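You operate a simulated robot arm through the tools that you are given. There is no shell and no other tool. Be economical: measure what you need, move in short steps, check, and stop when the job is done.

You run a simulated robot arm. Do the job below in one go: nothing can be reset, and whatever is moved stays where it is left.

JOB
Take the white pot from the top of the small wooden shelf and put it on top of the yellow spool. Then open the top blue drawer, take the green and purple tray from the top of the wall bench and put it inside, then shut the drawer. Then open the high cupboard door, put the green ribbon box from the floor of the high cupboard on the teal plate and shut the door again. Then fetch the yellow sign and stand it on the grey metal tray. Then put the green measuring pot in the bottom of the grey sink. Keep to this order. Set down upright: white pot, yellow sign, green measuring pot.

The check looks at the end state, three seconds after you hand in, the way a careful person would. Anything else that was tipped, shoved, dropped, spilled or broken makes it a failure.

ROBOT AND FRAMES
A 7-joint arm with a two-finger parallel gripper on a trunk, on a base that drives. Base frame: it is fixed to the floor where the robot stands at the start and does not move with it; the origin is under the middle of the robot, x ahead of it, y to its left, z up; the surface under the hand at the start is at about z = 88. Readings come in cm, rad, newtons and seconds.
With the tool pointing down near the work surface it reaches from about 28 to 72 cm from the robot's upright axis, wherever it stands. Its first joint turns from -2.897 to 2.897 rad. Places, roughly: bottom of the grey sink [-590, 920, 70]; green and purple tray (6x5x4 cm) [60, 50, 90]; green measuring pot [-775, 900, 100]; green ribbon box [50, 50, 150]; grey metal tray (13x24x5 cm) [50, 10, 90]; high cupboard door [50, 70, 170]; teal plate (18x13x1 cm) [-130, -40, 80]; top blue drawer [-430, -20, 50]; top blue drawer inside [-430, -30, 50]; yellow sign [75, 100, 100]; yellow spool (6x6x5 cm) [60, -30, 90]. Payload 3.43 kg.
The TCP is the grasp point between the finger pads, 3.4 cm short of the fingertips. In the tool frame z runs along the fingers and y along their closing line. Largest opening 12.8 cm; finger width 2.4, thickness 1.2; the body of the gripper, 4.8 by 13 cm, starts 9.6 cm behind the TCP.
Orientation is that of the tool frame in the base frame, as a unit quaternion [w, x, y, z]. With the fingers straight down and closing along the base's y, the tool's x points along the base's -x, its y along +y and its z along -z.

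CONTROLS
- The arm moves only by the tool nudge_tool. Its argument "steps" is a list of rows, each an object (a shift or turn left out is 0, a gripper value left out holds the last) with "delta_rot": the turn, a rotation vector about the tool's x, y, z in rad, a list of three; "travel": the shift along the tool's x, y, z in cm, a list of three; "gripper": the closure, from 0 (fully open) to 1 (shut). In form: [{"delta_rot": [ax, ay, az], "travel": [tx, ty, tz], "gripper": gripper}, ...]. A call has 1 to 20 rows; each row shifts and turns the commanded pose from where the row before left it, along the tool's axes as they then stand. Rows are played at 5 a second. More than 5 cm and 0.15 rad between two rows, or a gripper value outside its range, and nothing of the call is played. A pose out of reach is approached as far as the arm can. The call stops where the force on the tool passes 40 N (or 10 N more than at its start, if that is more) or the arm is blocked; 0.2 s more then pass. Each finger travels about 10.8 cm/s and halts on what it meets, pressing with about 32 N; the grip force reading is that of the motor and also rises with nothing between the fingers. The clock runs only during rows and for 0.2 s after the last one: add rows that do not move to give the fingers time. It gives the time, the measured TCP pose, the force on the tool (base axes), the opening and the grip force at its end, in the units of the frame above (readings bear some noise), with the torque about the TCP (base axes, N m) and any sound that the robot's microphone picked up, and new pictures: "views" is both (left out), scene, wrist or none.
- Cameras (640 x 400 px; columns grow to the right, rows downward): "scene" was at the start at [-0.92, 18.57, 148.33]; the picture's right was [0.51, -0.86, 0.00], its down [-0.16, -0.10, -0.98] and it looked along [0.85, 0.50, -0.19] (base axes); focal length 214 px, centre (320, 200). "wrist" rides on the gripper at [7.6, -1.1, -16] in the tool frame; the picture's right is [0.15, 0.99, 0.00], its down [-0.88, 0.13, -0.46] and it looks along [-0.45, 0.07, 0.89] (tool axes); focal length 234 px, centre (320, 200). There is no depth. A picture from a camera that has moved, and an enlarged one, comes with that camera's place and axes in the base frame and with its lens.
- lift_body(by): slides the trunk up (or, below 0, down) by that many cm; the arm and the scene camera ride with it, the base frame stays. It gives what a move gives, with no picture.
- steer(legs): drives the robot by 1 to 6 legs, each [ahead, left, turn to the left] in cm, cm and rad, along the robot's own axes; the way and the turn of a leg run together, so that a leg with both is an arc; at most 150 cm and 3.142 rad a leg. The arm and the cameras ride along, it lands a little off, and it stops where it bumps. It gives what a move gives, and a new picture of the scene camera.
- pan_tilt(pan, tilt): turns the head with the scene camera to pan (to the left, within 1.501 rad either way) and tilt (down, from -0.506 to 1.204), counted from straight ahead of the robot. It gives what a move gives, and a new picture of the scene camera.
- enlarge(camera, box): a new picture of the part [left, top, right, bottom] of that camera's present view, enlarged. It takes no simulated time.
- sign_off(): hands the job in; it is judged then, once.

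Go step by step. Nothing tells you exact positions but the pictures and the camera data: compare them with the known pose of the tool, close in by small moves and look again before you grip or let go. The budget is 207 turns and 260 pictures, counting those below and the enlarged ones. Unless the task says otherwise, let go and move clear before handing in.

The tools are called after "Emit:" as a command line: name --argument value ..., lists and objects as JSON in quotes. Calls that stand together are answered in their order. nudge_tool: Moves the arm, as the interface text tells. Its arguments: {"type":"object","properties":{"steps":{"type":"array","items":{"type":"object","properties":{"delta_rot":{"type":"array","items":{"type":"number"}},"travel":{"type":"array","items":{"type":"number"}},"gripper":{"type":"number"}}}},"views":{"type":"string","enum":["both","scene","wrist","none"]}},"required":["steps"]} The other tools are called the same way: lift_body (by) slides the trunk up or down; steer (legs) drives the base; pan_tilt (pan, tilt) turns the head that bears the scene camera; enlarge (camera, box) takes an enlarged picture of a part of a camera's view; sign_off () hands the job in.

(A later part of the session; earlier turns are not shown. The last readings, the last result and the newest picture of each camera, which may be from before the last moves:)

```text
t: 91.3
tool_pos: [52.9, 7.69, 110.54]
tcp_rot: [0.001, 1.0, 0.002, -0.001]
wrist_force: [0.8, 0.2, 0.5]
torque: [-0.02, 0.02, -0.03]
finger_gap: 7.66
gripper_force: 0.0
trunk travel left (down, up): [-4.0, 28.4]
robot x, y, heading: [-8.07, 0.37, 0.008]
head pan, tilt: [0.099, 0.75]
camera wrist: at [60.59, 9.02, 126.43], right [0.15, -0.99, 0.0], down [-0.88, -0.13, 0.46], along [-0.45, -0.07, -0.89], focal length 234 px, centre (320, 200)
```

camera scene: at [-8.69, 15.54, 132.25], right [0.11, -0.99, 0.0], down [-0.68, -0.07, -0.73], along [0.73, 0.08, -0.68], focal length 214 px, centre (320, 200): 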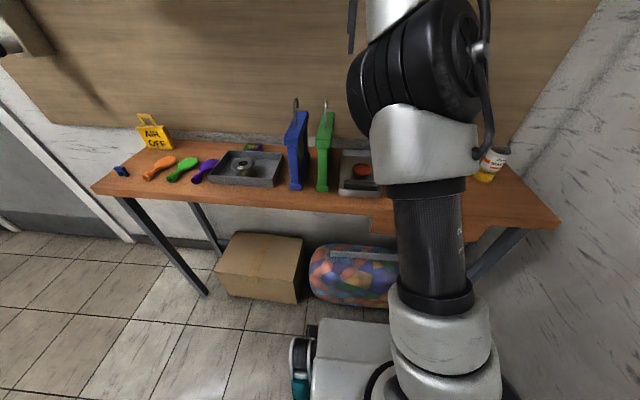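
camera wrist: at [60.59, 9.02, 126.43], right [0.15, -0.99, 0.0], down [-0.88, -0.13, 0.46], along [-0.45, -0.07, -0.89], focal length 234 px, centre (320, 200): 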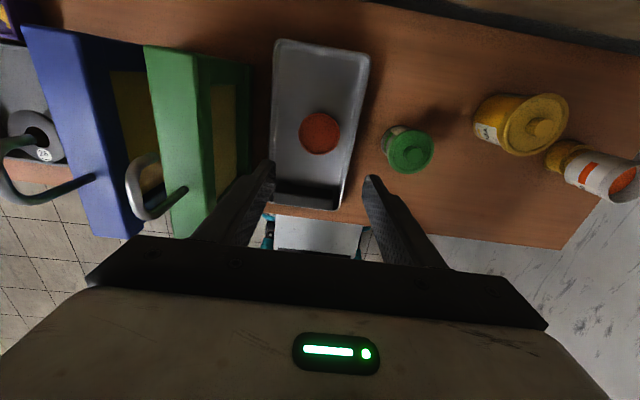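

Emit:
nudge_tool --steps '[{"travel": [0.7, -0.15, 3]}, {"travel": [0, 0, 4.5]}, {"travel": [0, 0, 4.5]}, {"travel": [0, 0, 4]}, {}]' --views "both"

```text
t: 92.5
tool_pos: [53.79, 7.78, 94.9]
tcp_rot: [0.002, 1.0, 0.002, -0.001]
wrist_force: [-0.1, 1.0, -0.4]
torque: [0.02, -0.03, 0.02]
finger_gap: 7.7
gripper_force: 0.0
trunk travel left (down, up): [-4.0, 28.4]
robot x, y, heading: [-7.88, 0.97, 0.008]
head pan, tilt: [0.099, 0.75]
camera scene: at [-8.69, 15.52, 132.25], right [0.11, -0.99, 0.0], down [-0.68, -0.07, -0.73], along [0.73, 0.08, -0.68], focal length 214 px, centre (320, 200)
camera wrist: at [61.3, 9.01, 110.69], right [0.15, -0.99, 0.0], down [-0.88, -0.13, 0.46], along [-0.45, -0.07, -0.89], focal length 234 px, centre (320, 200)
```

scene: 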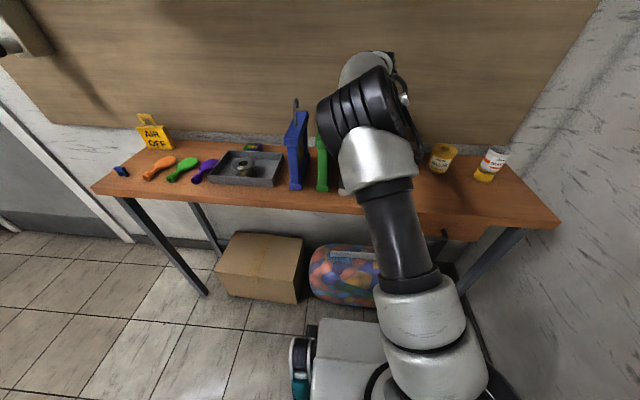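
wrist: 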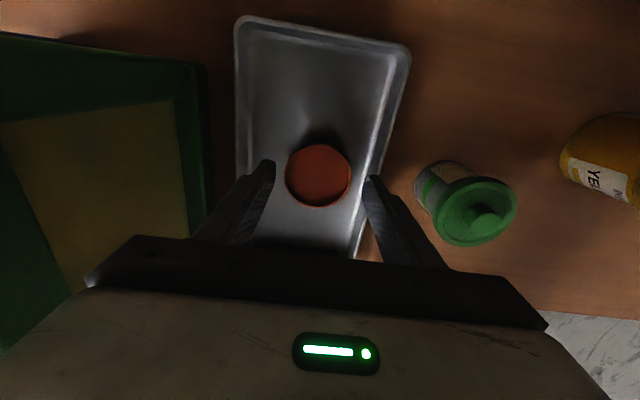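

The fingers are near the tray wall, so I'll narrow the opening, shift slightly left and then go down to lid level.

Emit:
nudge_tool --steps '[{"travel": [-0.1, -0.3, 0], "gripper": 0.477}, {}, {"travel": [0, 0, 1.1]}, {"travel": [0, 0, 1.0]}, {}]' --views "wrist"

Emit:
enlarge --camera "wrist" --box '[220, 100, 420, 260]'

```text
t: 93.8
tool_pos: [53.59, 8.13, 92.8]
tcp_rot: [0.001, 1.0, 0.003, 0.0]
wrist_force: [0.2, 0.2, 6.7]
torque: [-0.23, 0.02, 0.02]
finger_gap: 6.72
gripper_force: 0.0
trunk travel left (down, up): [-4.0, 28.4]
robot x, y, heading: [-7.82, 0.81, 0.012]
head pan, tilt: [0.099, 0.75]
camera wrist: at [61.18, 9.36, 108.51], right [0.15, -0.99, 0.0], down [-0.88, -0.13, 0.46], along [-0.45, -0.07, -0.89], focal length 234 px, centre (320, 200)
```

wrist: 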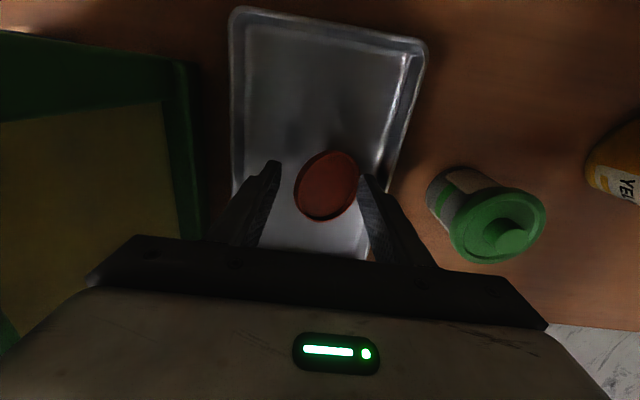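

```text
2.50 times, centred on (320, 180) of wrist
camera zoom: at [61.18, 9.36, 108.51], right [0.15, -0.99, 0.0], down [-0.88, -0.13, 0.46], along [-0.45, -0.07, -0.89], focal length 585 px, centre (320, 250)
```

zoom: 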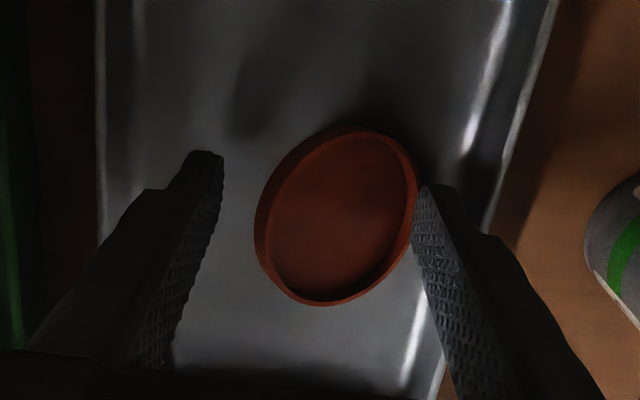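

The right finger pressed on something and the lid tilted. I'll raise 1.5 cm and look again.

Emit:
nudge_tool --steps '[{"travel": [0, 0, -1.5]}, {}]' --views "none"

Emit:
enlarge --camera "wrist" --box '[220, 100, 420, 260]'

```text
t: 94.3
tool_pos: [53.73, 7.96, 93.98]
tcp_rot: [0.002, 1.0, 0.002, -0.001]
wrist_force: [-0.3, -0.4, -0.8]
torque: [0.02, 0.02, 0.02]
finger_gap: 6.71
gripper_force: 0.1
trunk travel left (down, up): [-4.0, 28.4]
robot x, y, heading: [-7.8, 0.7, 0.009]
head pan, tilt: [0.099, 0.75]
```

```text
2.50 times, centred on (320, 180) of wrist
camera zoom: at [61.23, 9.27, 109.88], right [0.15, -0.99, 0.0], down [-0.88, -0.13, 0.46], along [-0.45, -0.07, -0.89], focal length 585 px, centre (320, 250)
```

zoom: 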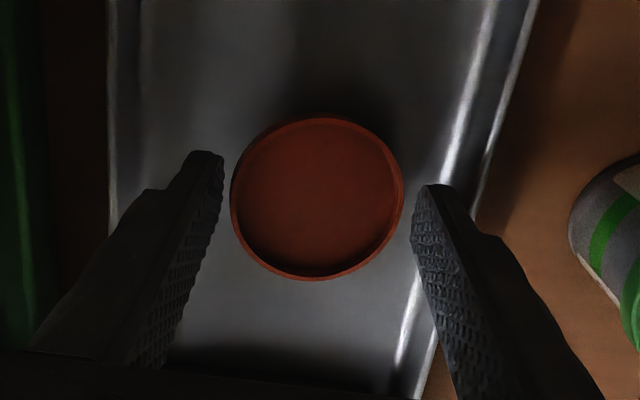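

At this height the lid lies flat and centred between the fingers. I'll lower a touch and close.

Emit:
nudge_tool --steps '[{"travel": [0, 0, 0.3]}, {"gripper": 0.52}, {"gripper": 0.55}, {"gripper": 0.6}, {"gripper": 1}, {}, {}]' --views "none"

Emit:
enlarge --camera "wrist" --box '[220, 100, 420, 260]'

```text
t: 96.0
tool_pos: [53.7, 7.99, 93.85]
tcp_rot: [0.001, 1.0, 0.003, 0.0]
wrist_force: [0.0, -0.3, 0.6]
torque: [0.02, 0.04, 0.0]
finger_gap: 0.25
gripper_force: 32.1
trunk travel left (down, up): [-4.0, 28.4]
robot x, y, heading: [-8.0, 0.74, 0.008]
head pan, tilt: [0.099, 0.75]
```

```text
2.50 times, centred on (320, 180) of wrist
camera zoom: at [61.18, 9.29, 109.61], right [0.15, -0.99, 0.0], down [-0.88, -0.13, 0.46], along [-0.45, -0.07, -0.89], focal length 585 px, centre (320, 250)
```

zoom: 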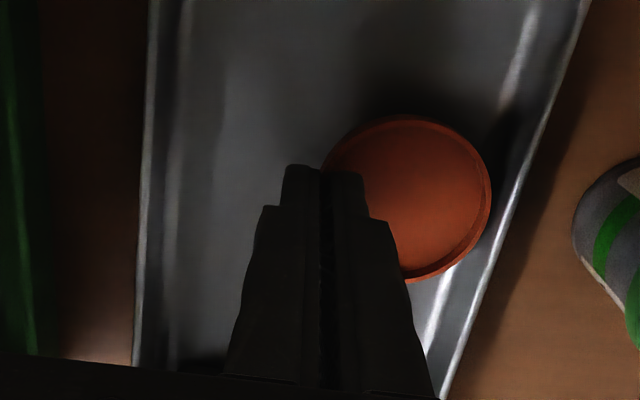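

The fingers may have pinched the lid's rim wall, as the gap is 0.25 cm. I'll lift and see.

Emit:
nudge_tool --steps '[{"travel": [0, 0, -3]}, {"travel": [0, 0, -4]}, {}]' --views "wrist"

Emit:
enlarge --camera "wrist" --box '[220, 100, 420, 260]'

```text
t: 96.8
tool_pos: [53.5, 8.03, 100.97]
tcp_rot: [0.002, 1.0, 0.003, 0.001]
wrist_force: [0.1, -0.3, 0.4]
torque: [-0.04, -0.01, 0.02]
finger_gap: 0.0
gripper_force: 31.8
trunk travel left (down, up): [-4.0, 28.4]
robot x, y, heading: [-8.01, 1.02, 0.005]
head pan, tilt: [0.099, 0.75]
camera wrist: at [61.13, 9.37, 116.77], right [0.15, -0.99, 0.0], down [-0.88, -0.13, 0.46], along [-0.45, -0.07, -0.89], focal length 234 px, centre (320, 200)
```

wrist: 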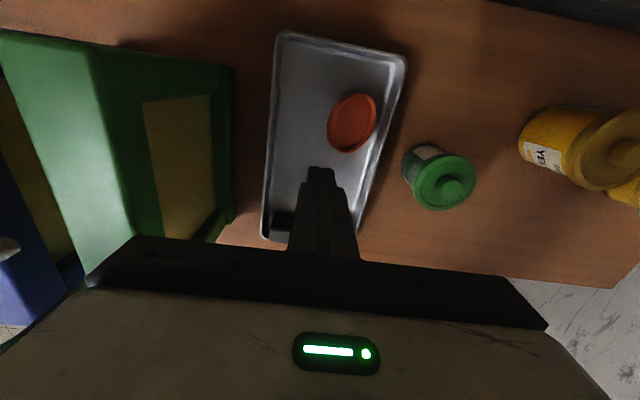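

```text
2.50 times, centred on (320, 180) of wrist
camera zoom: at [61.13, 9.37, 116.77], right [0.15, -0.99, 0.0], down [-0.88, -0.13, 0.46], along [-0.45, -0.07, -0.89], focal length 585 px, centre (320, 250)
```

zoom: 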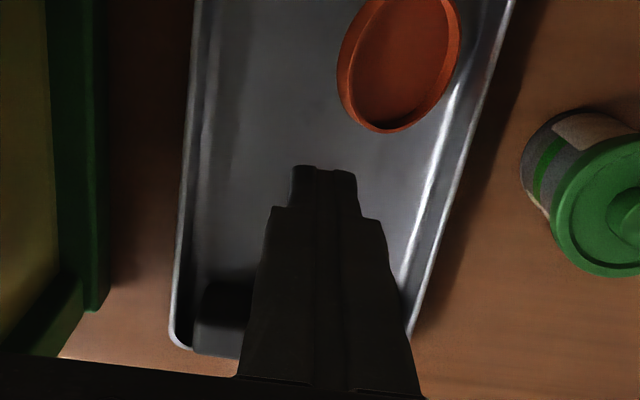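

The lid now leans steeply against the tray's right wall, which suits pinching its upper edge. I'll take a closer look from both cameras.

Emit:
nudge_tool --steps '[{"travel": [-4, 0, -2], "gripper": 0.6}, {"travel": [-2, 0, 0]}, {}]' --views "wrist"

Emit:
enlarge --camera "wrist" --box '[260, 30, 460, 155]'

Emit:
enlarge --camera "scene" --box '[310, 130, 410, 210]'

```text
t: 97.5
tool_pos: [47.6, 8.21, 102.96]
tcp_rot: [0.002, 1.0, 0.002, 0.0]
wrist_force: [-0.1, 0.5, 0.3]
torque: [-0.04, -0.01, 0.0]
finger_gap: 5.13
gripper_force: 0.1
trunk travel left (down, up): [-4.0, 28.4]
robot x, y, heading: [-8.01, 0.67, 0.009]
head pan, tilt: [0.099, 0.75]
camera wrist: at [55.09, 9.43, 118.79], right [0.15, -0.99, 0.0], down [-0.88, -0.13, 0.46], along [-0.45, -0.07, -0.89], focal length 234 px, centre (320, 200)
```

wrist: 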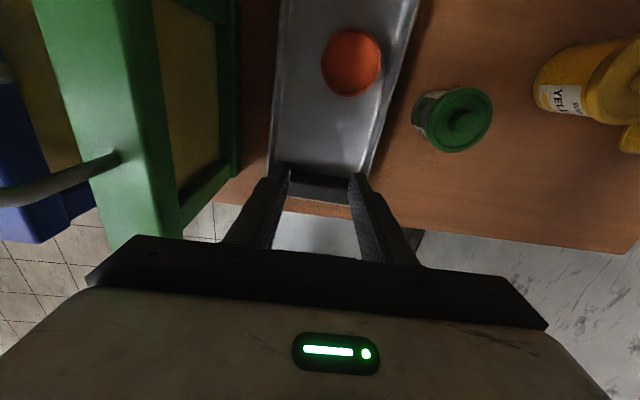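

```text
3.20 times, centred on (360, 92) of wrist
camera zoom: at [55.09, 9.43, 118.79], right [0.15, -0.99, 0.0], down [-0.88, -0.13, 0.46], along [-0.45, -0.07, -0.89], focal length 749 px, centre (192, 544)
```

zoom: 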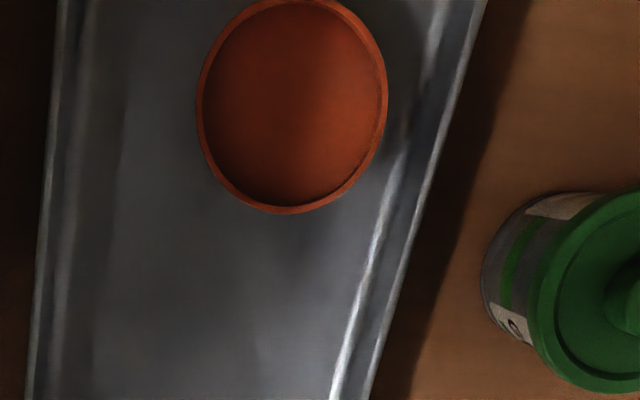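

```text
5.00 times, centred on (360, 170) of scene
camera zoom: at [-8.7, 15.52, 132.25], right [0.11, -0.99, 0.0], down [-0.68, -0.07, -0.73], along [0.73, 0.08, -0.68], focal length 1072 px, centre (120, 350)
```

zoom: 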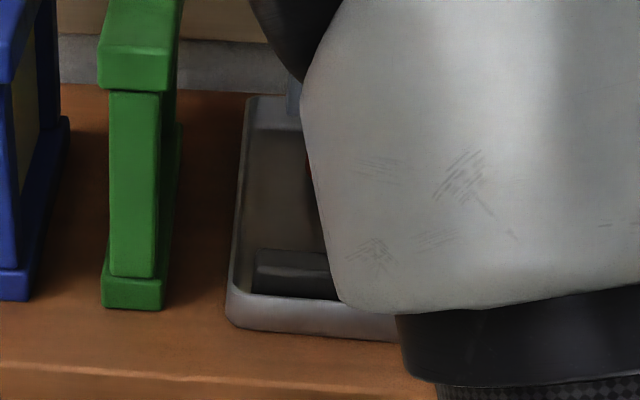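

The lid has rocked back flat, at (57.1, 6.4). I'll pinch its left rim wall, with one finger inside the cup and one outside, to lift it out of the tray.

Emit:
nudge_tool --steps '[{"travel": [4.7, -0.5, 0], "gripper": 0.68}, {"travel": [4.8, -0.55, 0]}, {"travel": [0, 0, 4]}, {"travel": [0, 0, 3.5]}, {}]' --views "wrist"

Emit:
enlarge --camera "wrist" --box '[220, 100, 420, 260]'

```text
t: 98.8
tool_pos: [56.96, 9.18, 95.3]
tcp_rot: [0.002, 1.0, 0.002, 0.0]
wrist_force: [0.0, 0.3, -0.6]
torque: [-0.01, 0.01, 0.0]
finger_gap: 4.08
gripper_force: 0.0
trunk travel left (down, up): [-4.0, 28.4]
robot x, y, heading: [-7.38, 0.61, 0.006]
head pan, tilt: [0.099, 0.75]
camera wrist: at [64.52, 10.45, 111.09], right [0.15, -0.99, 0.0], down [-0.88, -0.13, 0.46], along [-0.45, -0.07, -0.89], focal length 234 px, centre (320, 200)
```

wrist: 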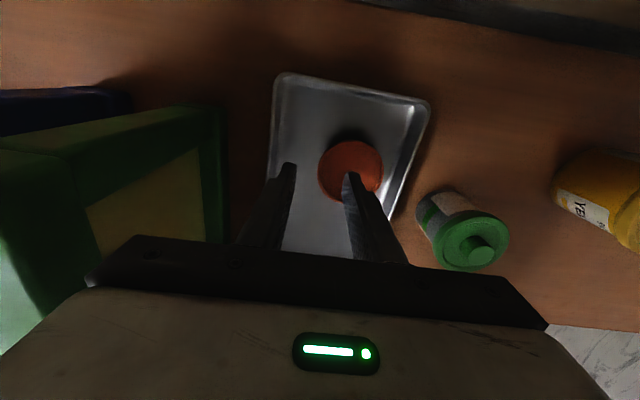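

```text
2.50 times, centred on (320, 180) of wrist
camera zoom: at [64.52, 10.45, 111.09], right [0.15, -0.99, 0.0], down [-0.88, -0.13, 0.46], along [-0.45, -0.07, -0.89], focal length 585 px, centre (320, 250)
```

zoom: 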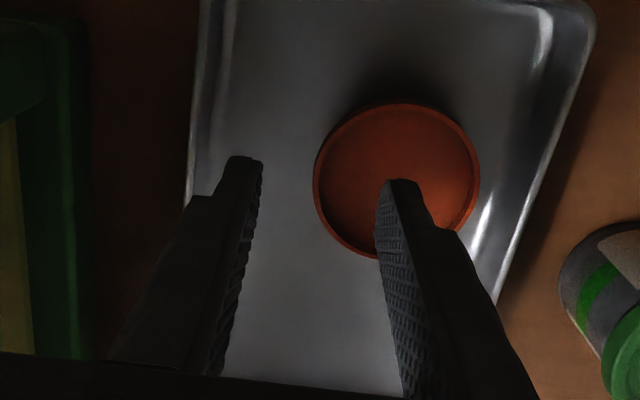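

Emit:
nudge_tool --steps '[{"travel": [0.5, 0, 0.7]}, {"travel": [0, 0, 0.7]}, {}, {"gripper": 0.8}, {"gripper": 0.9}, {"gripper": 1}, {}, {}]' --views "none"

Emit:
enlarge --camera "wrist" --box '[220, 100, 420, 260]'

```text
t: 100.5
tool_pos: [57.52, 9.23, 93.96]
tcp_rot: [0.002, 1.0, 0.003, 0.0]
wrist_force: [0.5, -0.4, -0.6]
torque: [-0.02, -0.04, 0.02]
finger_gap: 0.0
gripper_force: 31.6
trunk travel left (down, up): [-4.0, 28.4]
robot x, y, heading: [-7.79, 1.05, 0.005]
head pan, tilt: [0.099, 0.75]
```

```text
2.50 times, centred on (320, 180) of wrist
camera zoom: at [65.05, 10.44, 109.73], right [0.15, -0.99, 0.0], down [-0.88, -0.13, 0.46], along [-0.45, -0.07, -0.89], focal length 585 px, centre (320, 250)
```

zoom: 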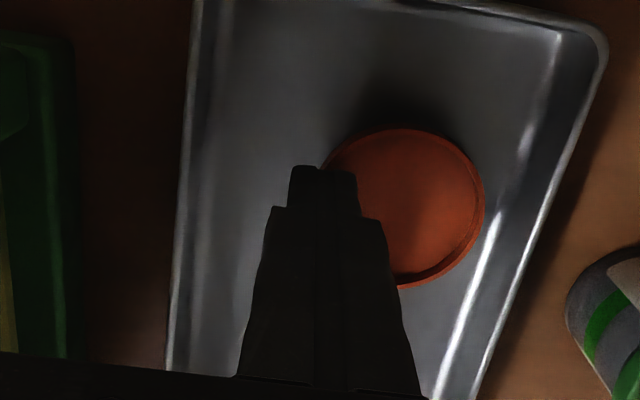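

Too high: the fingers closed above the rim. I'll reopen, go 0.9 cm lower and pinch.

Emit:
nudge_tool --steps '[{"gripper": 0.68}, {}, {"travel": [0, 0, 0.5]}, {"travel": [0, 0, 0.4]}, {}, {"gripper": 0.8}, {"gripper": 0.9}, {"gripper": 1}, {}, {}]' --views "none"

Emit:
enlarge --camera "wrist" --box '[220, 100, 420, 260]'

```text
t: 102.8
tool_pos: [57.61, 9.1, 93.02]
tcp_rot: [0.002, 1.0, 0.002, 0.0]
wrist_force: [-2.6, 3.6, 8.8]
torque: [0.01, 0.08, -0.06]
finger_gap: 0.27
gripper_force: 31.8
trunk travel left (down, up): [-4.0, 28.4]
robot x, y, heading: [-7.64, 1.2, 0.006]
head pan, tilt: [0.099, 0.75]
```

```text
2.50 times, centred on (320, 180) of wrist
camera zoom: at [65.01, 10.51, 108.8], right [0.15, -0.99, 0.0], down [-0.88, -0.13, 0.46], along [-0.45, -0.07, -0.89], focal length 585 px, centre (320, 250)
```

zoom: 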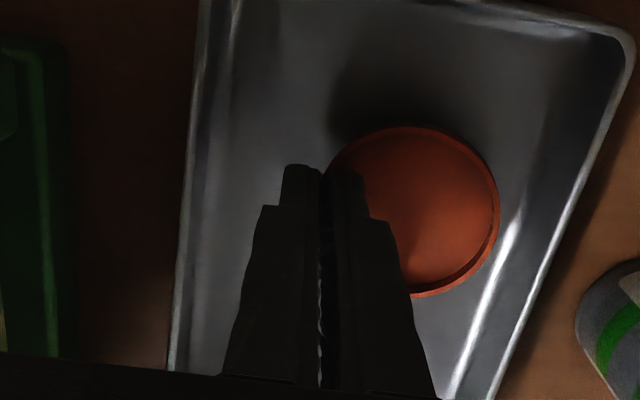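

Pinched the rim (gap 0.27). I'll lift slowly.

Emit:
nudge_tool --steps '[{"travel": [0, 0, -0.7]}, {"travel": [0, 0, -1.5]}, {"travel": [0, 0, -3]}, {"travel": [0, 0, -4]}, {"travel": [0, 0, -4]}, {}]' --views "both"

Emit:
enlarge --camera "wrist" --box '[220, 100, 420, 260]'

```text
t: 104.2
tool_pos: [56.16, 8.89, 105.71]
tcp_rot: [0.002, 1.0, 0.003, 0.001]
wrist_force: [0.2, -0.3, 0.1]
torque: [0.0, -0.04, 0.01]
finger_gap: 0.34
gripper_force: 31.9
out of reach, approached as far as the arm can: row 5
trunk travel left (down, up): [-4.0, 28.4]
robot x, y, heading: [-7.99, 0.73, 0.005]
head pan, tilt: [0.099, 0.75]
camera scene: at [-8.73, 15.51, 132.25], right [0.11, -0.99, 0.0], down [-0.68, -0.07, -0.73], along [0.73, 0.08, -0.68], focal length 214 px, centre (320, 200)
camera wrist: at [63.71, 10.19, 121.34], right [0.15, -0.99, 0.0], down [-0.88, -0.14, 0.45], along [-0.45, -0.07, -0.89], focal length 234 px, centre (320, 200)
```

scene: 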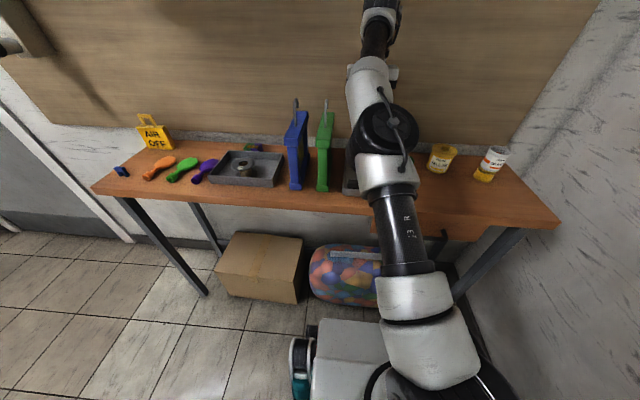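
wrist: 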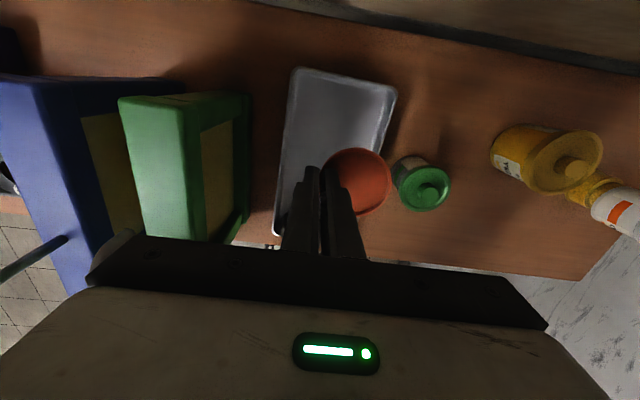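

```text
2.50 times, centred on (320, 180) of wrist
camera zoom: at [63.71, 10.19, 121.34], right [0.15, -0.99, 0.0], down [-0.88, -0.14, 0.45], along [-0.45, -0.07, -0.89], focal length 585 px, centre (320, 250)
```

zoom: 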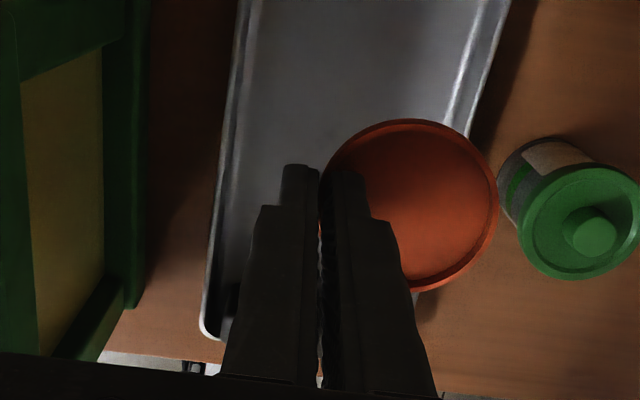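

The lid is held by the rim, still upside down. I'll set it down on clear bench near the front edge, where I can regrip it with a horizontal tool.

Emit:
nudge_tool --steps '[{"travel": [-3.1, 3.5, 0]}, {"travel": [-3.1, 3.5, 0]}, {"travel": [-3.1, 3.5, 0]}, {"travel": [-3.1, 3.5, 0]}, {"travel": [-3.1, 3.5, 0]}, {"travel": [0, 0, 4]}, {"travel": [0, 0, 4]}, {"travel": [0, 0, 3]}, {}]' --views "wrist"

```text
t: 106.2
tool_pos: [40.91, -8.7, 94.57]
tcp_rot: [0.001, 1.0, 0.003, 0.001]
wrist_force: [0.1, -0.7, -0.7]
torque: [0.01, 0.02, -0.02]
finger_gap: 0.37
gripper_force: 32.1
trunk travel left (down, up): [-4.0, 28.4]
robot x, y, heading: [-7.82, 1.15, 0.004]
head pan, tilt: [0.099, 0.75]
camera wrist: at [48.48, -7.46, 110.36], right [0.15, -0.99, 0.0], down [-0.88, -0.13, 0.46], along [-0.45, -0.07, -0.89], focal length 234 px, centre (320, 200)
```

wrist: 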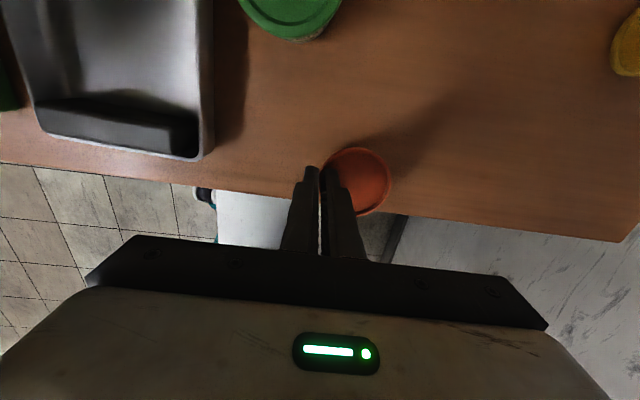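

Emit:
nudge_tool --steps '[{"travel": [1, 0, 0.6]}, {"travel": [0, 0, 0.4]}, {"travel": [0, 0, 0.3]}, {"travel": [0, 0, 0.2]}, {}]' --views "none"

Emit:
enlarge --camera "wrist" --box '[260, 110, 420, 230]'

```text
t: 107.3
tool_pos: [42.02, -8.75, 93.14]
tcp_rot: [0.001, 1.0, 0.002, 0.0]
wrist_force: [0.2, 0.0, 0.2]
torque: [-0.03, 0.0, -0.03]
finger_gap: 0.39
gripper_force: 31.7
trunk travel left (down, up): [-4.0, 28.4]
robot x, y, heading: [-7.87, 0.99, 0.002]
head pan, tilt: [0.099, 0.75]
```

```text
3.33 times, centred on (340, 170) of wrist
camera zoom: at [49.54, -7.44, 108.95], right [0.15, -0.99, 0.0], down [-0.88, -0.13, 0.46], along [-0.45, -0.07, -0.89], focal length 781 px, centre (253, 300)
```

zoom: 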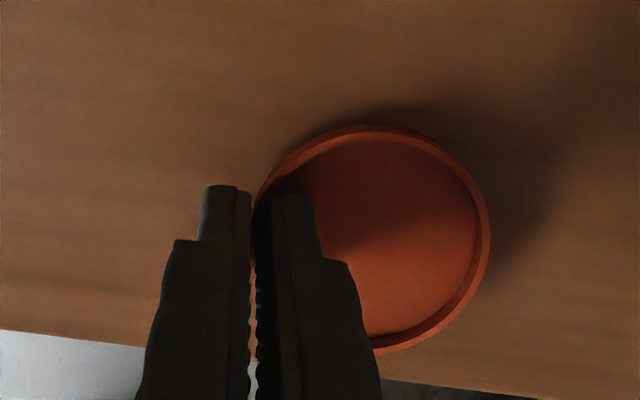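

Emit:
nudge_tool --steps '[{"travel": [0, 0, 0.3]}, {"travel": [0, 0, 0.2]}, {}]' --views "none"

```text
t: 108.2
tool_pos: [41.9, -8.66, 92.7]
tcp_rot: [0.002, 1.0, 0.002, 0.001]
wrist_force: [-0.1, 2.9, 14.5]
torque: [-0.18, -0.07, 0.01]
finger_gap: 0.39
gripper_force: 31.9
trunk travel left (down, up): [-4.0, 28.4]
robot x, y, heading: [-8.04, 0.94, 0.007]
head pan, tilt: [0.099, 0.75]
```

Contact. I'll ease off a little, open and rise.

Emit:
nudge_tool --steps '[{"travel": [0, 0, -0.2]}, {"gripper": 0.93}, {"gripper": 0.88}, {"gripper": 0.85}, {}, {"travel": [0, 0, -1]}, {"travel": [0, 0, -3]}, {"travel": [0, 0, -4]}, {}]' --views "wrist"

Emit:
enlarge --camera "wrist" --box '[260, 110, 420, 230]'

```text
t: 110.2
tool_pos: [42.16, -8.72, 100.88]
tcp_rot: [0.001, 1.0, 0.003, 0.0]
wrist_force: [0.0, -0.3, 0.4]
torque: [-0.03, -0.02, -0.01]
finger_gap: 1.91
gripper_force: 0.0
trunk travel left (down, up): [-4.0, 28.4]
robot x, y, heading: [-7.47, 0.85, 0.006]
head pan, tilt: [0.099, 0.75]
camera wrist: at [49.61, -7.35, 116.65], right [0.15, -0.99, 0.0], down [-0.88, -0.13, 0.46], along [-0.45, -0.07, -0.89], focal length 234 px, centre (320, 200)
```

wrist: 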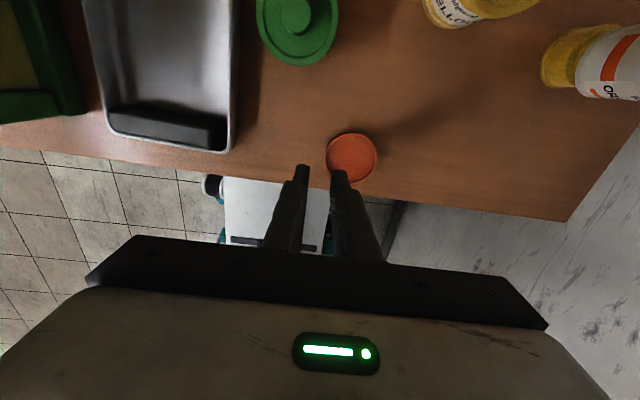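

```text
3.33 times, centred on (340, 170) of wrist
camera zoom: at [49.61, -7.35, 116.65], right [0.15, -0.99, 0.0], down [-0.88, -0.13, 0.46], along [-0.45, -0.07, -0.89], focal length 781 px, centre (253, 300)
```

zoom: 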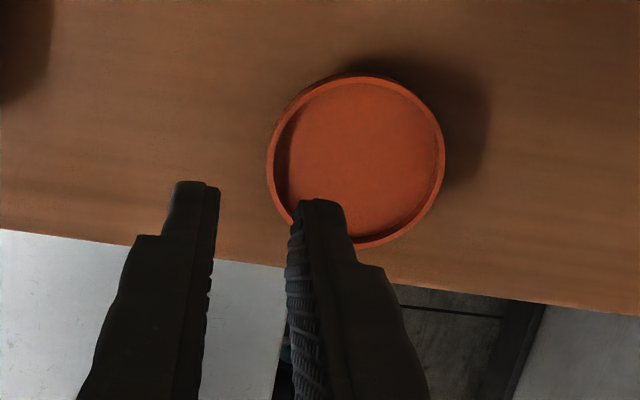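

The lid sits upside down at (42.1, -12.2). I'll back the robot off and bring the tool horizontal with the camera on top.

Emit:
nudge_tool --steps '[{"travel": [0, 3, -4], "gripper": 0.4}, {"travel": [0, 0.5, -3]}, {}]' --views "none"

Emit:
steer --legs '[[-12, 0, 0]]'

Emit:
nudge_tool --steps '[{"delta_rot": [0, 0.15, 0]}, {"delta_rot": [0, 0.15, 0]}, {"delta_rot": [0, 0.15, 0]}, {"delta_rot": [0, 0.15, 0]}, {"delta_rot": [0, 0.15, 0]}, {"delta_rot": [0, 0.15, 0]}, {"delta_rot": [0, 0.15, 0]}, {"delta_rot": [0, 0.15, 0]}, {"delta_rot": [0, 0.15, 0]}, {"delta_rot": [0, 0.15, 0]}, {"delta_rot": [0, 0.07, 0]}, {}]' --views "both"

```text
t: 111.0
tool_pos: [41.97, -12.24, 108.07]
tcp_rot: [0.002, 1.0, 0.002, -0.001]
wrist_force: [0.1, 0.0, -0.2]
torque: [-0.04, 0.02, 0.01]
finger_gap: 7.7
gripper_force: 0.0
trunk travel left (down, up): [-4.0, 28.4]
robot x, y, heading: [-7.67, 0.92, 0.006]
head pan, tilt: [0.099, 0.75]
```

```text
t: 112.2
tool_pos: [30.12, -12.35, 108.06]
tcp_rot: [0.001, 1.0, 0.003, -0.001]
wrist_force: [-0.6, 0.6, 0.0]
torque: [-0.01, 0.03, 0.01]
finger_gap: 7.68
gripper_force: 0.0
trunk travel left (down, up): [-4.0, 28.4]
robot x, y, heading: [-19.72, 1.24, 0.007]
head pan, tilt: [0.099, 0.75]
camera scene: at [-20.51, 15.44, 132.25], right [0.11, -0.99, 0.0], down [-0.68, -0.07, -0.73], along [0.73, 0.08, -0.68], focal length 214 px, centre (320, 200)
```

scene: 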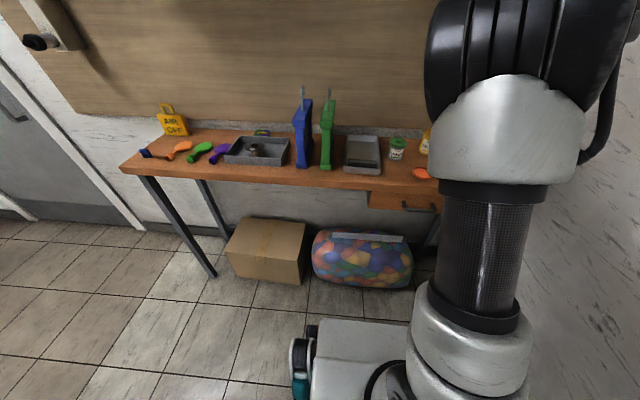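

```text
t: 114.8
tool_pos: [30.28, -12.26, 108.02]
tcp_rot: [-0.002, 0.707, 0.004, 0.707]
wrist_force: [-0.4, -0.2, -0.6]
torque: [0.02, 0.01, 0.05]
finger_gap: 7.69
gripper_force: 0.1
trunk travel left (down, up): [-4.0, 28.4]
robot x, y, heading: [-19.8, 0.62, 0.008]
head pan, tilt: [0.099, 0.75]
camera scene: at [-20.52, 15.45, 132.25], right [0.11, -0.99, 0.0], down [-0.68, -0.07, -0.73], along [0.73, 0.08, -0.68], focal length 214 px, centre (320, 200)
camera wrist: at [14.16, -11.17, 115.42], right [0.01, -0.99, 0.15], down [-0.46, -0.14, -0.88], along [0.89, -0.06, -0.45], focal length 234 px, centre (320, 200)
```

scene: 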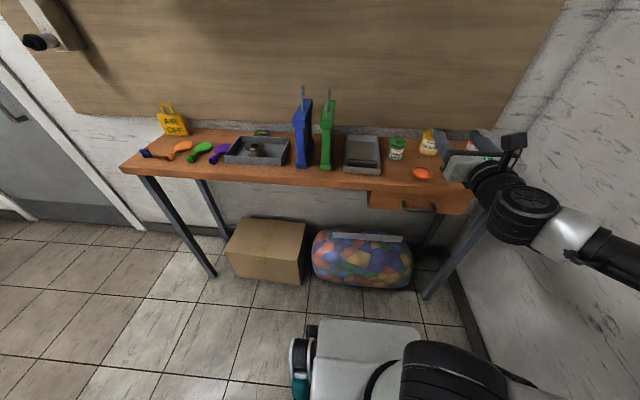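
wrist: 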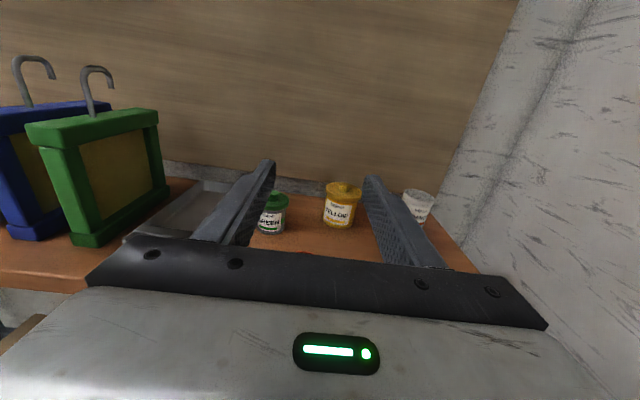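

Emit:
nudge_tool --steps '[{"travel": [-5, 0, 0]}, {"travel": [-5, 0, 0]}, {"travel": [-5, 0, 0]}, {}]' --views "both"

Emit:
enlarge --camera "scene" --box '[370, 120, 530, 220]'

```text
t: 115.8
tool_pos: [30.99, -12.85, 93.17]
tcp_rot: [-0.002, 0.708, 0.004, 0.706]
wrist_force: [-0.2, -0.2, 0.5]
torque: [0.02, 0.0, 0.03]
finger_gap: 7.69
gripper_force: 0.0
out of reach, approached as far as the arm can: row 1, 2
trunk travel left (down, up): [-4.0, 28.4]
robot x, y, heading: [-19.68, 0.9, 0.004]
head pan, tilt: [0.099, 0.75]
camera scene: at [-20.52, 15.45, 132.25], right [0.11, -0.99, 0.0], down [-0.68, -0.07, -0.73], along [0.73, 0.08, -0.68], focal length 214 px, centre (320, 200)
camera wrist: at [14.93, -11.72, 100.62], right [0.01, -0.99, 0.15], down [-0.46, -0.14, -0.88], along [0.89, -0.06, -0.45], focal length 234 px, centre (320, 200)
```

scene: 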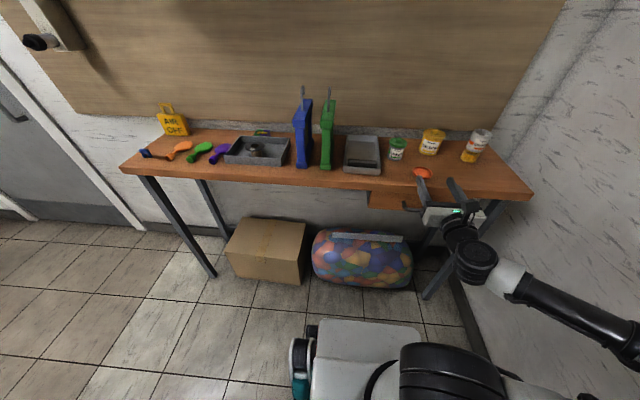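
wrist: 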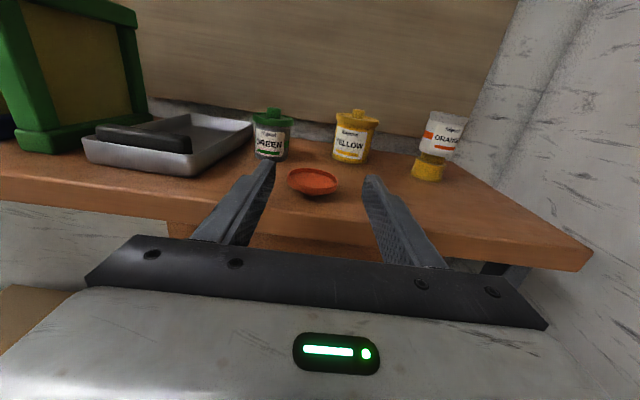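

```text
4.00 times, centred on (450, 170) of scene
camera zoom: at [-20.52, 15.45, 132.25], right [0.11, -0.99, 0.0], down [-0.68, -0.07, -0.73], along [0.73, 0.08, -0.68], focal length 858 px, centre (-200, 320)
```

zoom: 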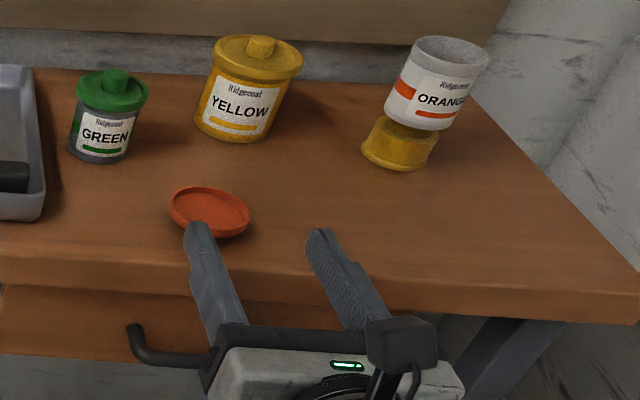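

Emit:
nudge_tool --steps '[{"travel": [-1.7, -0.3, 0]}, {"travel": [-1.65, -0.3, 0]}, {"travel": [0, 0, 3.5]}, {"travel": [0, 0, 3.5]}, {}]' --views "both"

Emit:
enlarge --camera "scene" --box '[370, 120, 530, 220]'

```text
t: 117.0
tool_pos: [38.15, -12.16, 89.77]
tcp_rot: [-0.002, 0.708, 0.004, 0.706]
wrist_force: [-0.4, 0.3, -0.7]
torque: [0.0, 0.03, 0.0]
finger_gap: 7.65
gripper_force: 0.0
trunk travel left (down, up): [-4.0, 28.4]
robot x, y, heading: [-19.92, 0.81, 0.011]
head pan, tilt: [0.099, 0.75]
camera scene: at [-20.52, 15.45, 132.25], right [0.11, -0.99, 0.0], down [-0.68, -0.07, -0.73], along [0.73, 0.08, -0.68], focal length 214 px, centre (320, 200)
camera wrist: at [21.99, -11.05, 97.18], right [0.01, -0.99, 0.15], down [-0.46, -0.14, -0.88], along [0.89, -0.06, -0.45], focal length 234 px, centre (320, 200)
```

scene: 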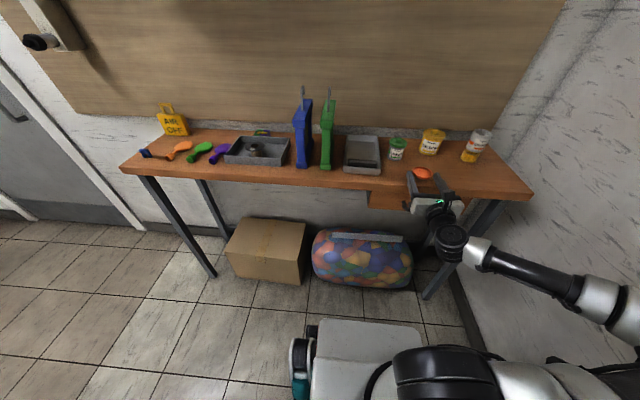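
wrist: 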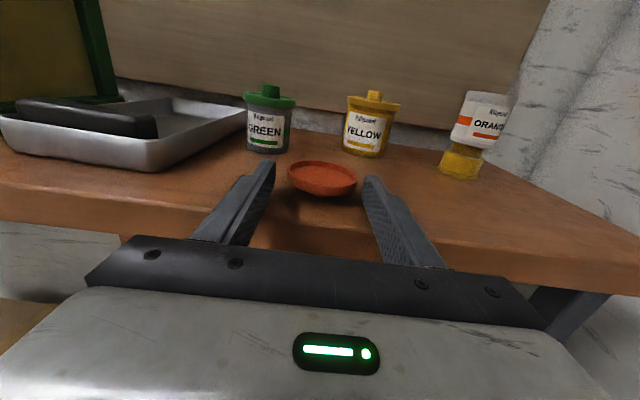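

```text
4.00 times, centred on (450, 170) of scene
camera zoom: at [-20.52, 15.45, 132.25], right [0.11, -0.99, 0.0], down [-0.68, -0.07, -0.73], along [0.73, 0.08, -0.68], focal length 858 px, centre (-200, 320)
```

zoom: 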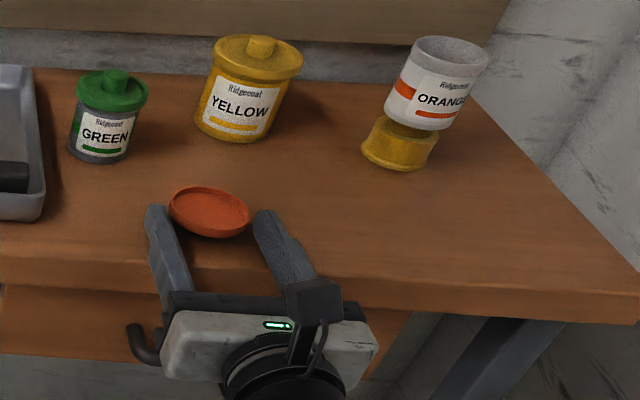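

Emit:
nudge_tool --steps '[{"travel": [-0.1, 0, 1.6]}, {"travel": [-0.1, 0, 1.6]}, {}, {"gripper": 0.48}, {"gripper": 0.52}, {"gripper": 0.55}, {"gripper": 1}, {}, {}]' --views "wrist"

```text
t: 119.0
tool_pos: [41.28, -12.26, 89.52]
tcp_rot: [-0.002, 0.708, 0.003, 0.707]
wrist_force: [0.3, -0.9, -0.4]
torque: [-0.01, 0.01, -0.02]
finger_gap: 6.47
gripper_force: 32.1
trunk travel left (down, up): [-4.0, 28.4]
robot x, y, heading: [-19.39, 0.72, 0.005]
head pan, tilt: [0.099, 0.75]
camera wrist: at [25.22, -11.16, 96.97], right [0.01, -0.99, 0.15], down [-0.46, -0.14, -0.88], along [0.89, -0.06, -0.45], focal length 234 px, centre (320, 200)
```

wrist: 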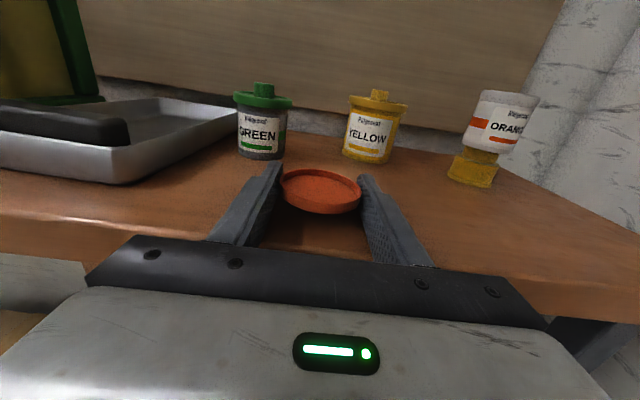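

Gripped at the full 6.47 cm diameter. I'll lift and check that the gap holds.

Emit:
nudge_tool --steps '[{"travel": [2, 0, 0]}, {"travel": [4, 0, 0]}, {"travel": [5, 0, 0]}, {"travel": [5, 0, 0]}, {"travel": [5, 0, 0]}, {}, {}]' --views "wrist"

Emit:
enlarge --camera "wrist" --box '[240, 130, 400, 250]'

```text
t: 120.6
tool_pos: [41.25, -12.42, 110.63]
tcp_rot: [-0.002, 0.708, 0.003, 0.707]
wrist_force: [0.2, 0.1, -0.1]
torque: [0.0, 0.01, -0.01]
finger_gap: 6.48
gripper_force: 31.6
trunk travel left (down, up): [-4.0, 28.4]
robot x, y, heading: [-19.9, 1.05, 0.008]
head pan, tilt: [0.099, 0.75]
camera wrist: at [25.29, -11.18, 117.99], right [0.01, -0.99, 0.15], down [-0.46, -0.14, -0.88], along [0.89, -0.06, -0.45], focal length 234 px, centre (320, 200)
```

wrist: 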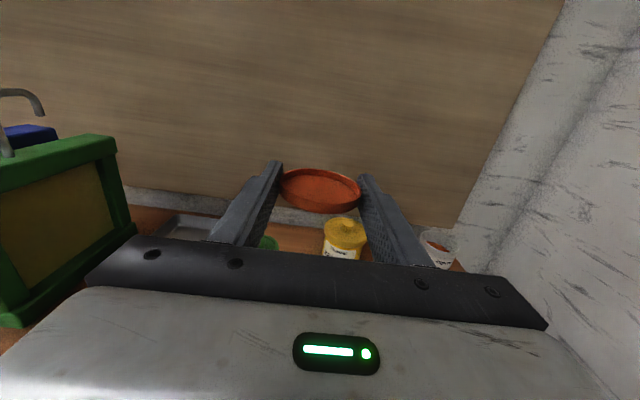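

```text
3.33 times, centred on (320, 190) of wrist
camera zoom: at [25.29, -11.18, 117.99], right [0.01, -0.99, 0.15], down [-0.46, -0.14, -0.88], along [0.89, -0.06, -0.45], focal length 781 px, centre (320, 233)
```

zoom: 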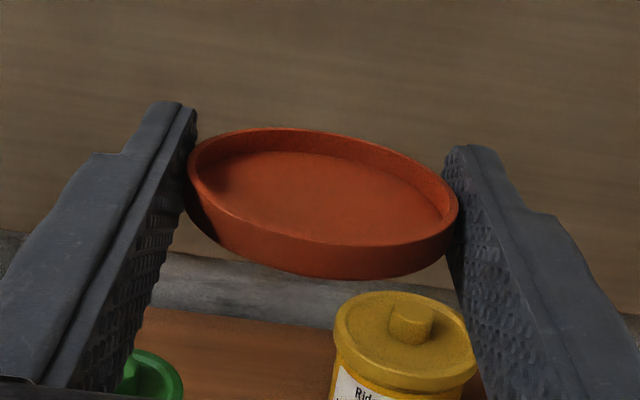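

Firm and level. Now I'll roll the tool by -π to turn the lid knob-up.

Emit:
nudge_tool --steps '[{"delta_rot": [0, 0, -0.149]}, {"delta_rot": [0, 0, -0.149]}, {"delta_rot": [0, 0, -0.149]}, {"delta_rot": [0, 0, -0.149]}, {"delta_rot": [0, 0, -0.149]}, {"delta_rot": [0, 0, -0.149]}, {"delta_rot": [0, 0, -0.149]}, {"delta_rot": [0, 0, -0.149]}, {"delta_rot": [0, 0, -0.149]}, {"delta_rot": [0, 0, -0.149]}, {"delta_rot": [0, 0, -0.149]}, {"delta_rot": [0, 0, -0.149]}, {"delta_rot": [0, 0, -0.149]}, {"delta_rot": [0, 0, -0.149]}, {"delta_rot": [0, 0, -0.149]}, {"delta_rot": [0, 0, -0.149]}, {"delta_rot": [0, 0, -0.149]}, {"delta_rot": [0, 0, -0.149]}, {"delta_rot": [0, 0, -0.149]}, {"delta_rot": [0, 0, -0.149]}]' --views "none"

Emit:
nudge_tool --steps '[{"delta_rot": [0, 0, -0.149]}, {"delta_rot": [0, 0, -0.012]}, {}]' --views "both"

```text
t: 124.8
tool_pos: [41.22, -12.25, 110.59]
tcp_rot: [0.704, 0.053, 0.706, 0.056]
wrist_force: [0.2, -0.6, 0.4]
torque: [-0.03, -0.01, -0.02]
finger_gap: 6.46
gripper_force: 32.3
trunk travel left (down, up): [-4.0, 28.4]
robot x, y, heading: [-19.43, 0.4, 0.01]
head pan, tilt: [0.099, 0.75]
```

```text
t: 125.6
tool_pos: [41.26, -12.15, 110.57]
tcp_rot: [0.706, -0.004, 0.708, 0.0]
wrist_force: [-0.9, 0.2, -0.3]
torque: [-0.01, 0.0, -0.03]
finger_gap: 6.46
gripper_force: 31.9
trunk travel left (down, up): [-4.0, 28.4]
robot x, y, heading: [-19.5, 0.73, 0.012]
head pan, tilt: [0.099, 0.75]
camera scene: at [-20.52, 15.44, 132.25], right [0.11, -0.99, 0.0], down [-0.68, -0.07, -0.73], along [0.73, 0.08, -0.68], focal length 214 px, centre (320, 200)
camera wrist: at [25.25, -13.39, 102.81], right [-0.01, 0.99, -0.15], down [-0.45, 0.13, 0.88], along [0.89, 0.07, 0.45], focal length 234 px, centre (320, 200)
```

scene: 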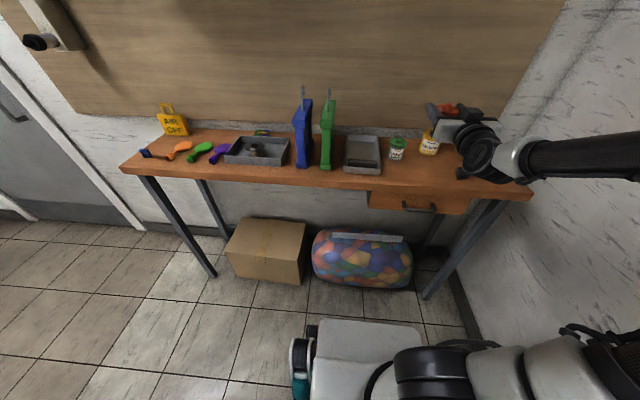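
wrist: 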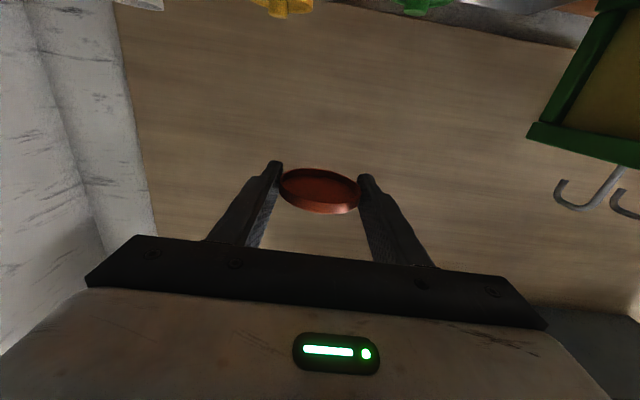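

The lid is knob-up now. I'll drive to the pot and hover the lid above it.

Emit:
steer --legs '[[9, -8, -0.008]]'

Emit:
nudge_tool --steps '[{"travel": [0, -4.1, 1]}, {"travel": [0, -4.1, 1]}, {"travel": [0, -4.1, 1]}, {"travel": [2, 0, 0]}, {}]' --views "wrist"

Emit:
pan_tilt --pan -0.2 --tilt 0.5

```text
t: 127.0
tool_pos: [50.03, -20.61, 110.61]
tcp_rot: [0.706, -0.002, 0.708, -0.002]
wrist_force: [-1.1, 0.4, -0.6]
torque: [0.0, 0.01, -0.01]
finger_gap: 6.47
gripper_force: 32.2
trunk travel left (down, up): [-4.0, 28.4]
robot x, y, heading: [-10.85, -7.26, -0.001]
head pan, tilt: [0.099, 0.75]
camera scene: at [-11.54, 7.52, 132.25], right [0.1, -1.0, 0.0], down [-0.68, -0.07, -0.73], along [0.73, 0.07, -0.68], focal length 214 px, centre (320, 200)
```

scene: 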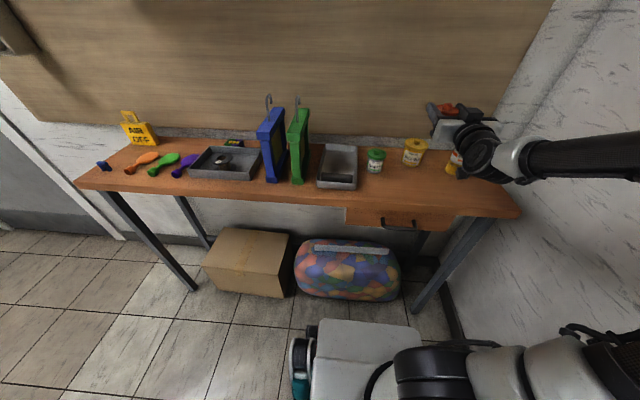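

```text
t: 128.2
tool_pos: [53.09, -32.82, 108.56]
tcp_rot: [0.706, -0.002, 0.708, -0.002]
wrist_force: [-0.3, -0.4, 0.5]
torque: [0.01, 0.03, 0.01]
finger_gap: 6.45
gripper_force: 31.5
trunk travel left (down, up): [-4.0, 28.4]
robot x, y, heading: [-10.9, -7.15, -0.003]
head pan, tilt: [0.099, 0.75]
camera wrist: at [37.02, -33.91, 100.87], right [0.0, 0.99, -0.15], down [-0.45, 0.14, 0.88], along [0.89, 0.07, 0.45], focal length 234 px, centre (320, 200)
```

wrist: 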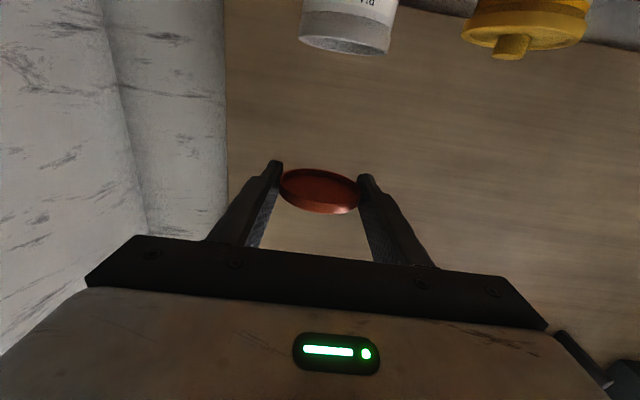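

```text
t: 129.0
tool_pos: [53.01, -32.88, 108.56]
tcp_rot: [0.706, -0.001, 0.708, -0.002]
wrist_force: [-0.6, -0.6, 0.3]
torque: [-0.03, 0.01, 0.05]
finger_gap: 6.48
gripper_force: 32.1
trunk travel left (down, up): [-4.0, 28.4]
robot x, y, heading: [-11.07, -6.86, -0.002]
head pan, tilt: [-0.201, 0.499]
camera scene: at [-10.86, 4.89, 134.44], right [-0.2, -0.98, 0.0], down [-0.47, 0.1, -0.88], along [0.86, -0.18, -0.48], focal length 214 px, centre (320, 200)
```

scene: 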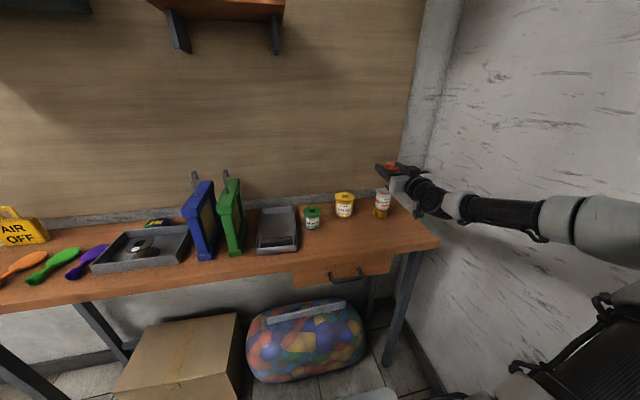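

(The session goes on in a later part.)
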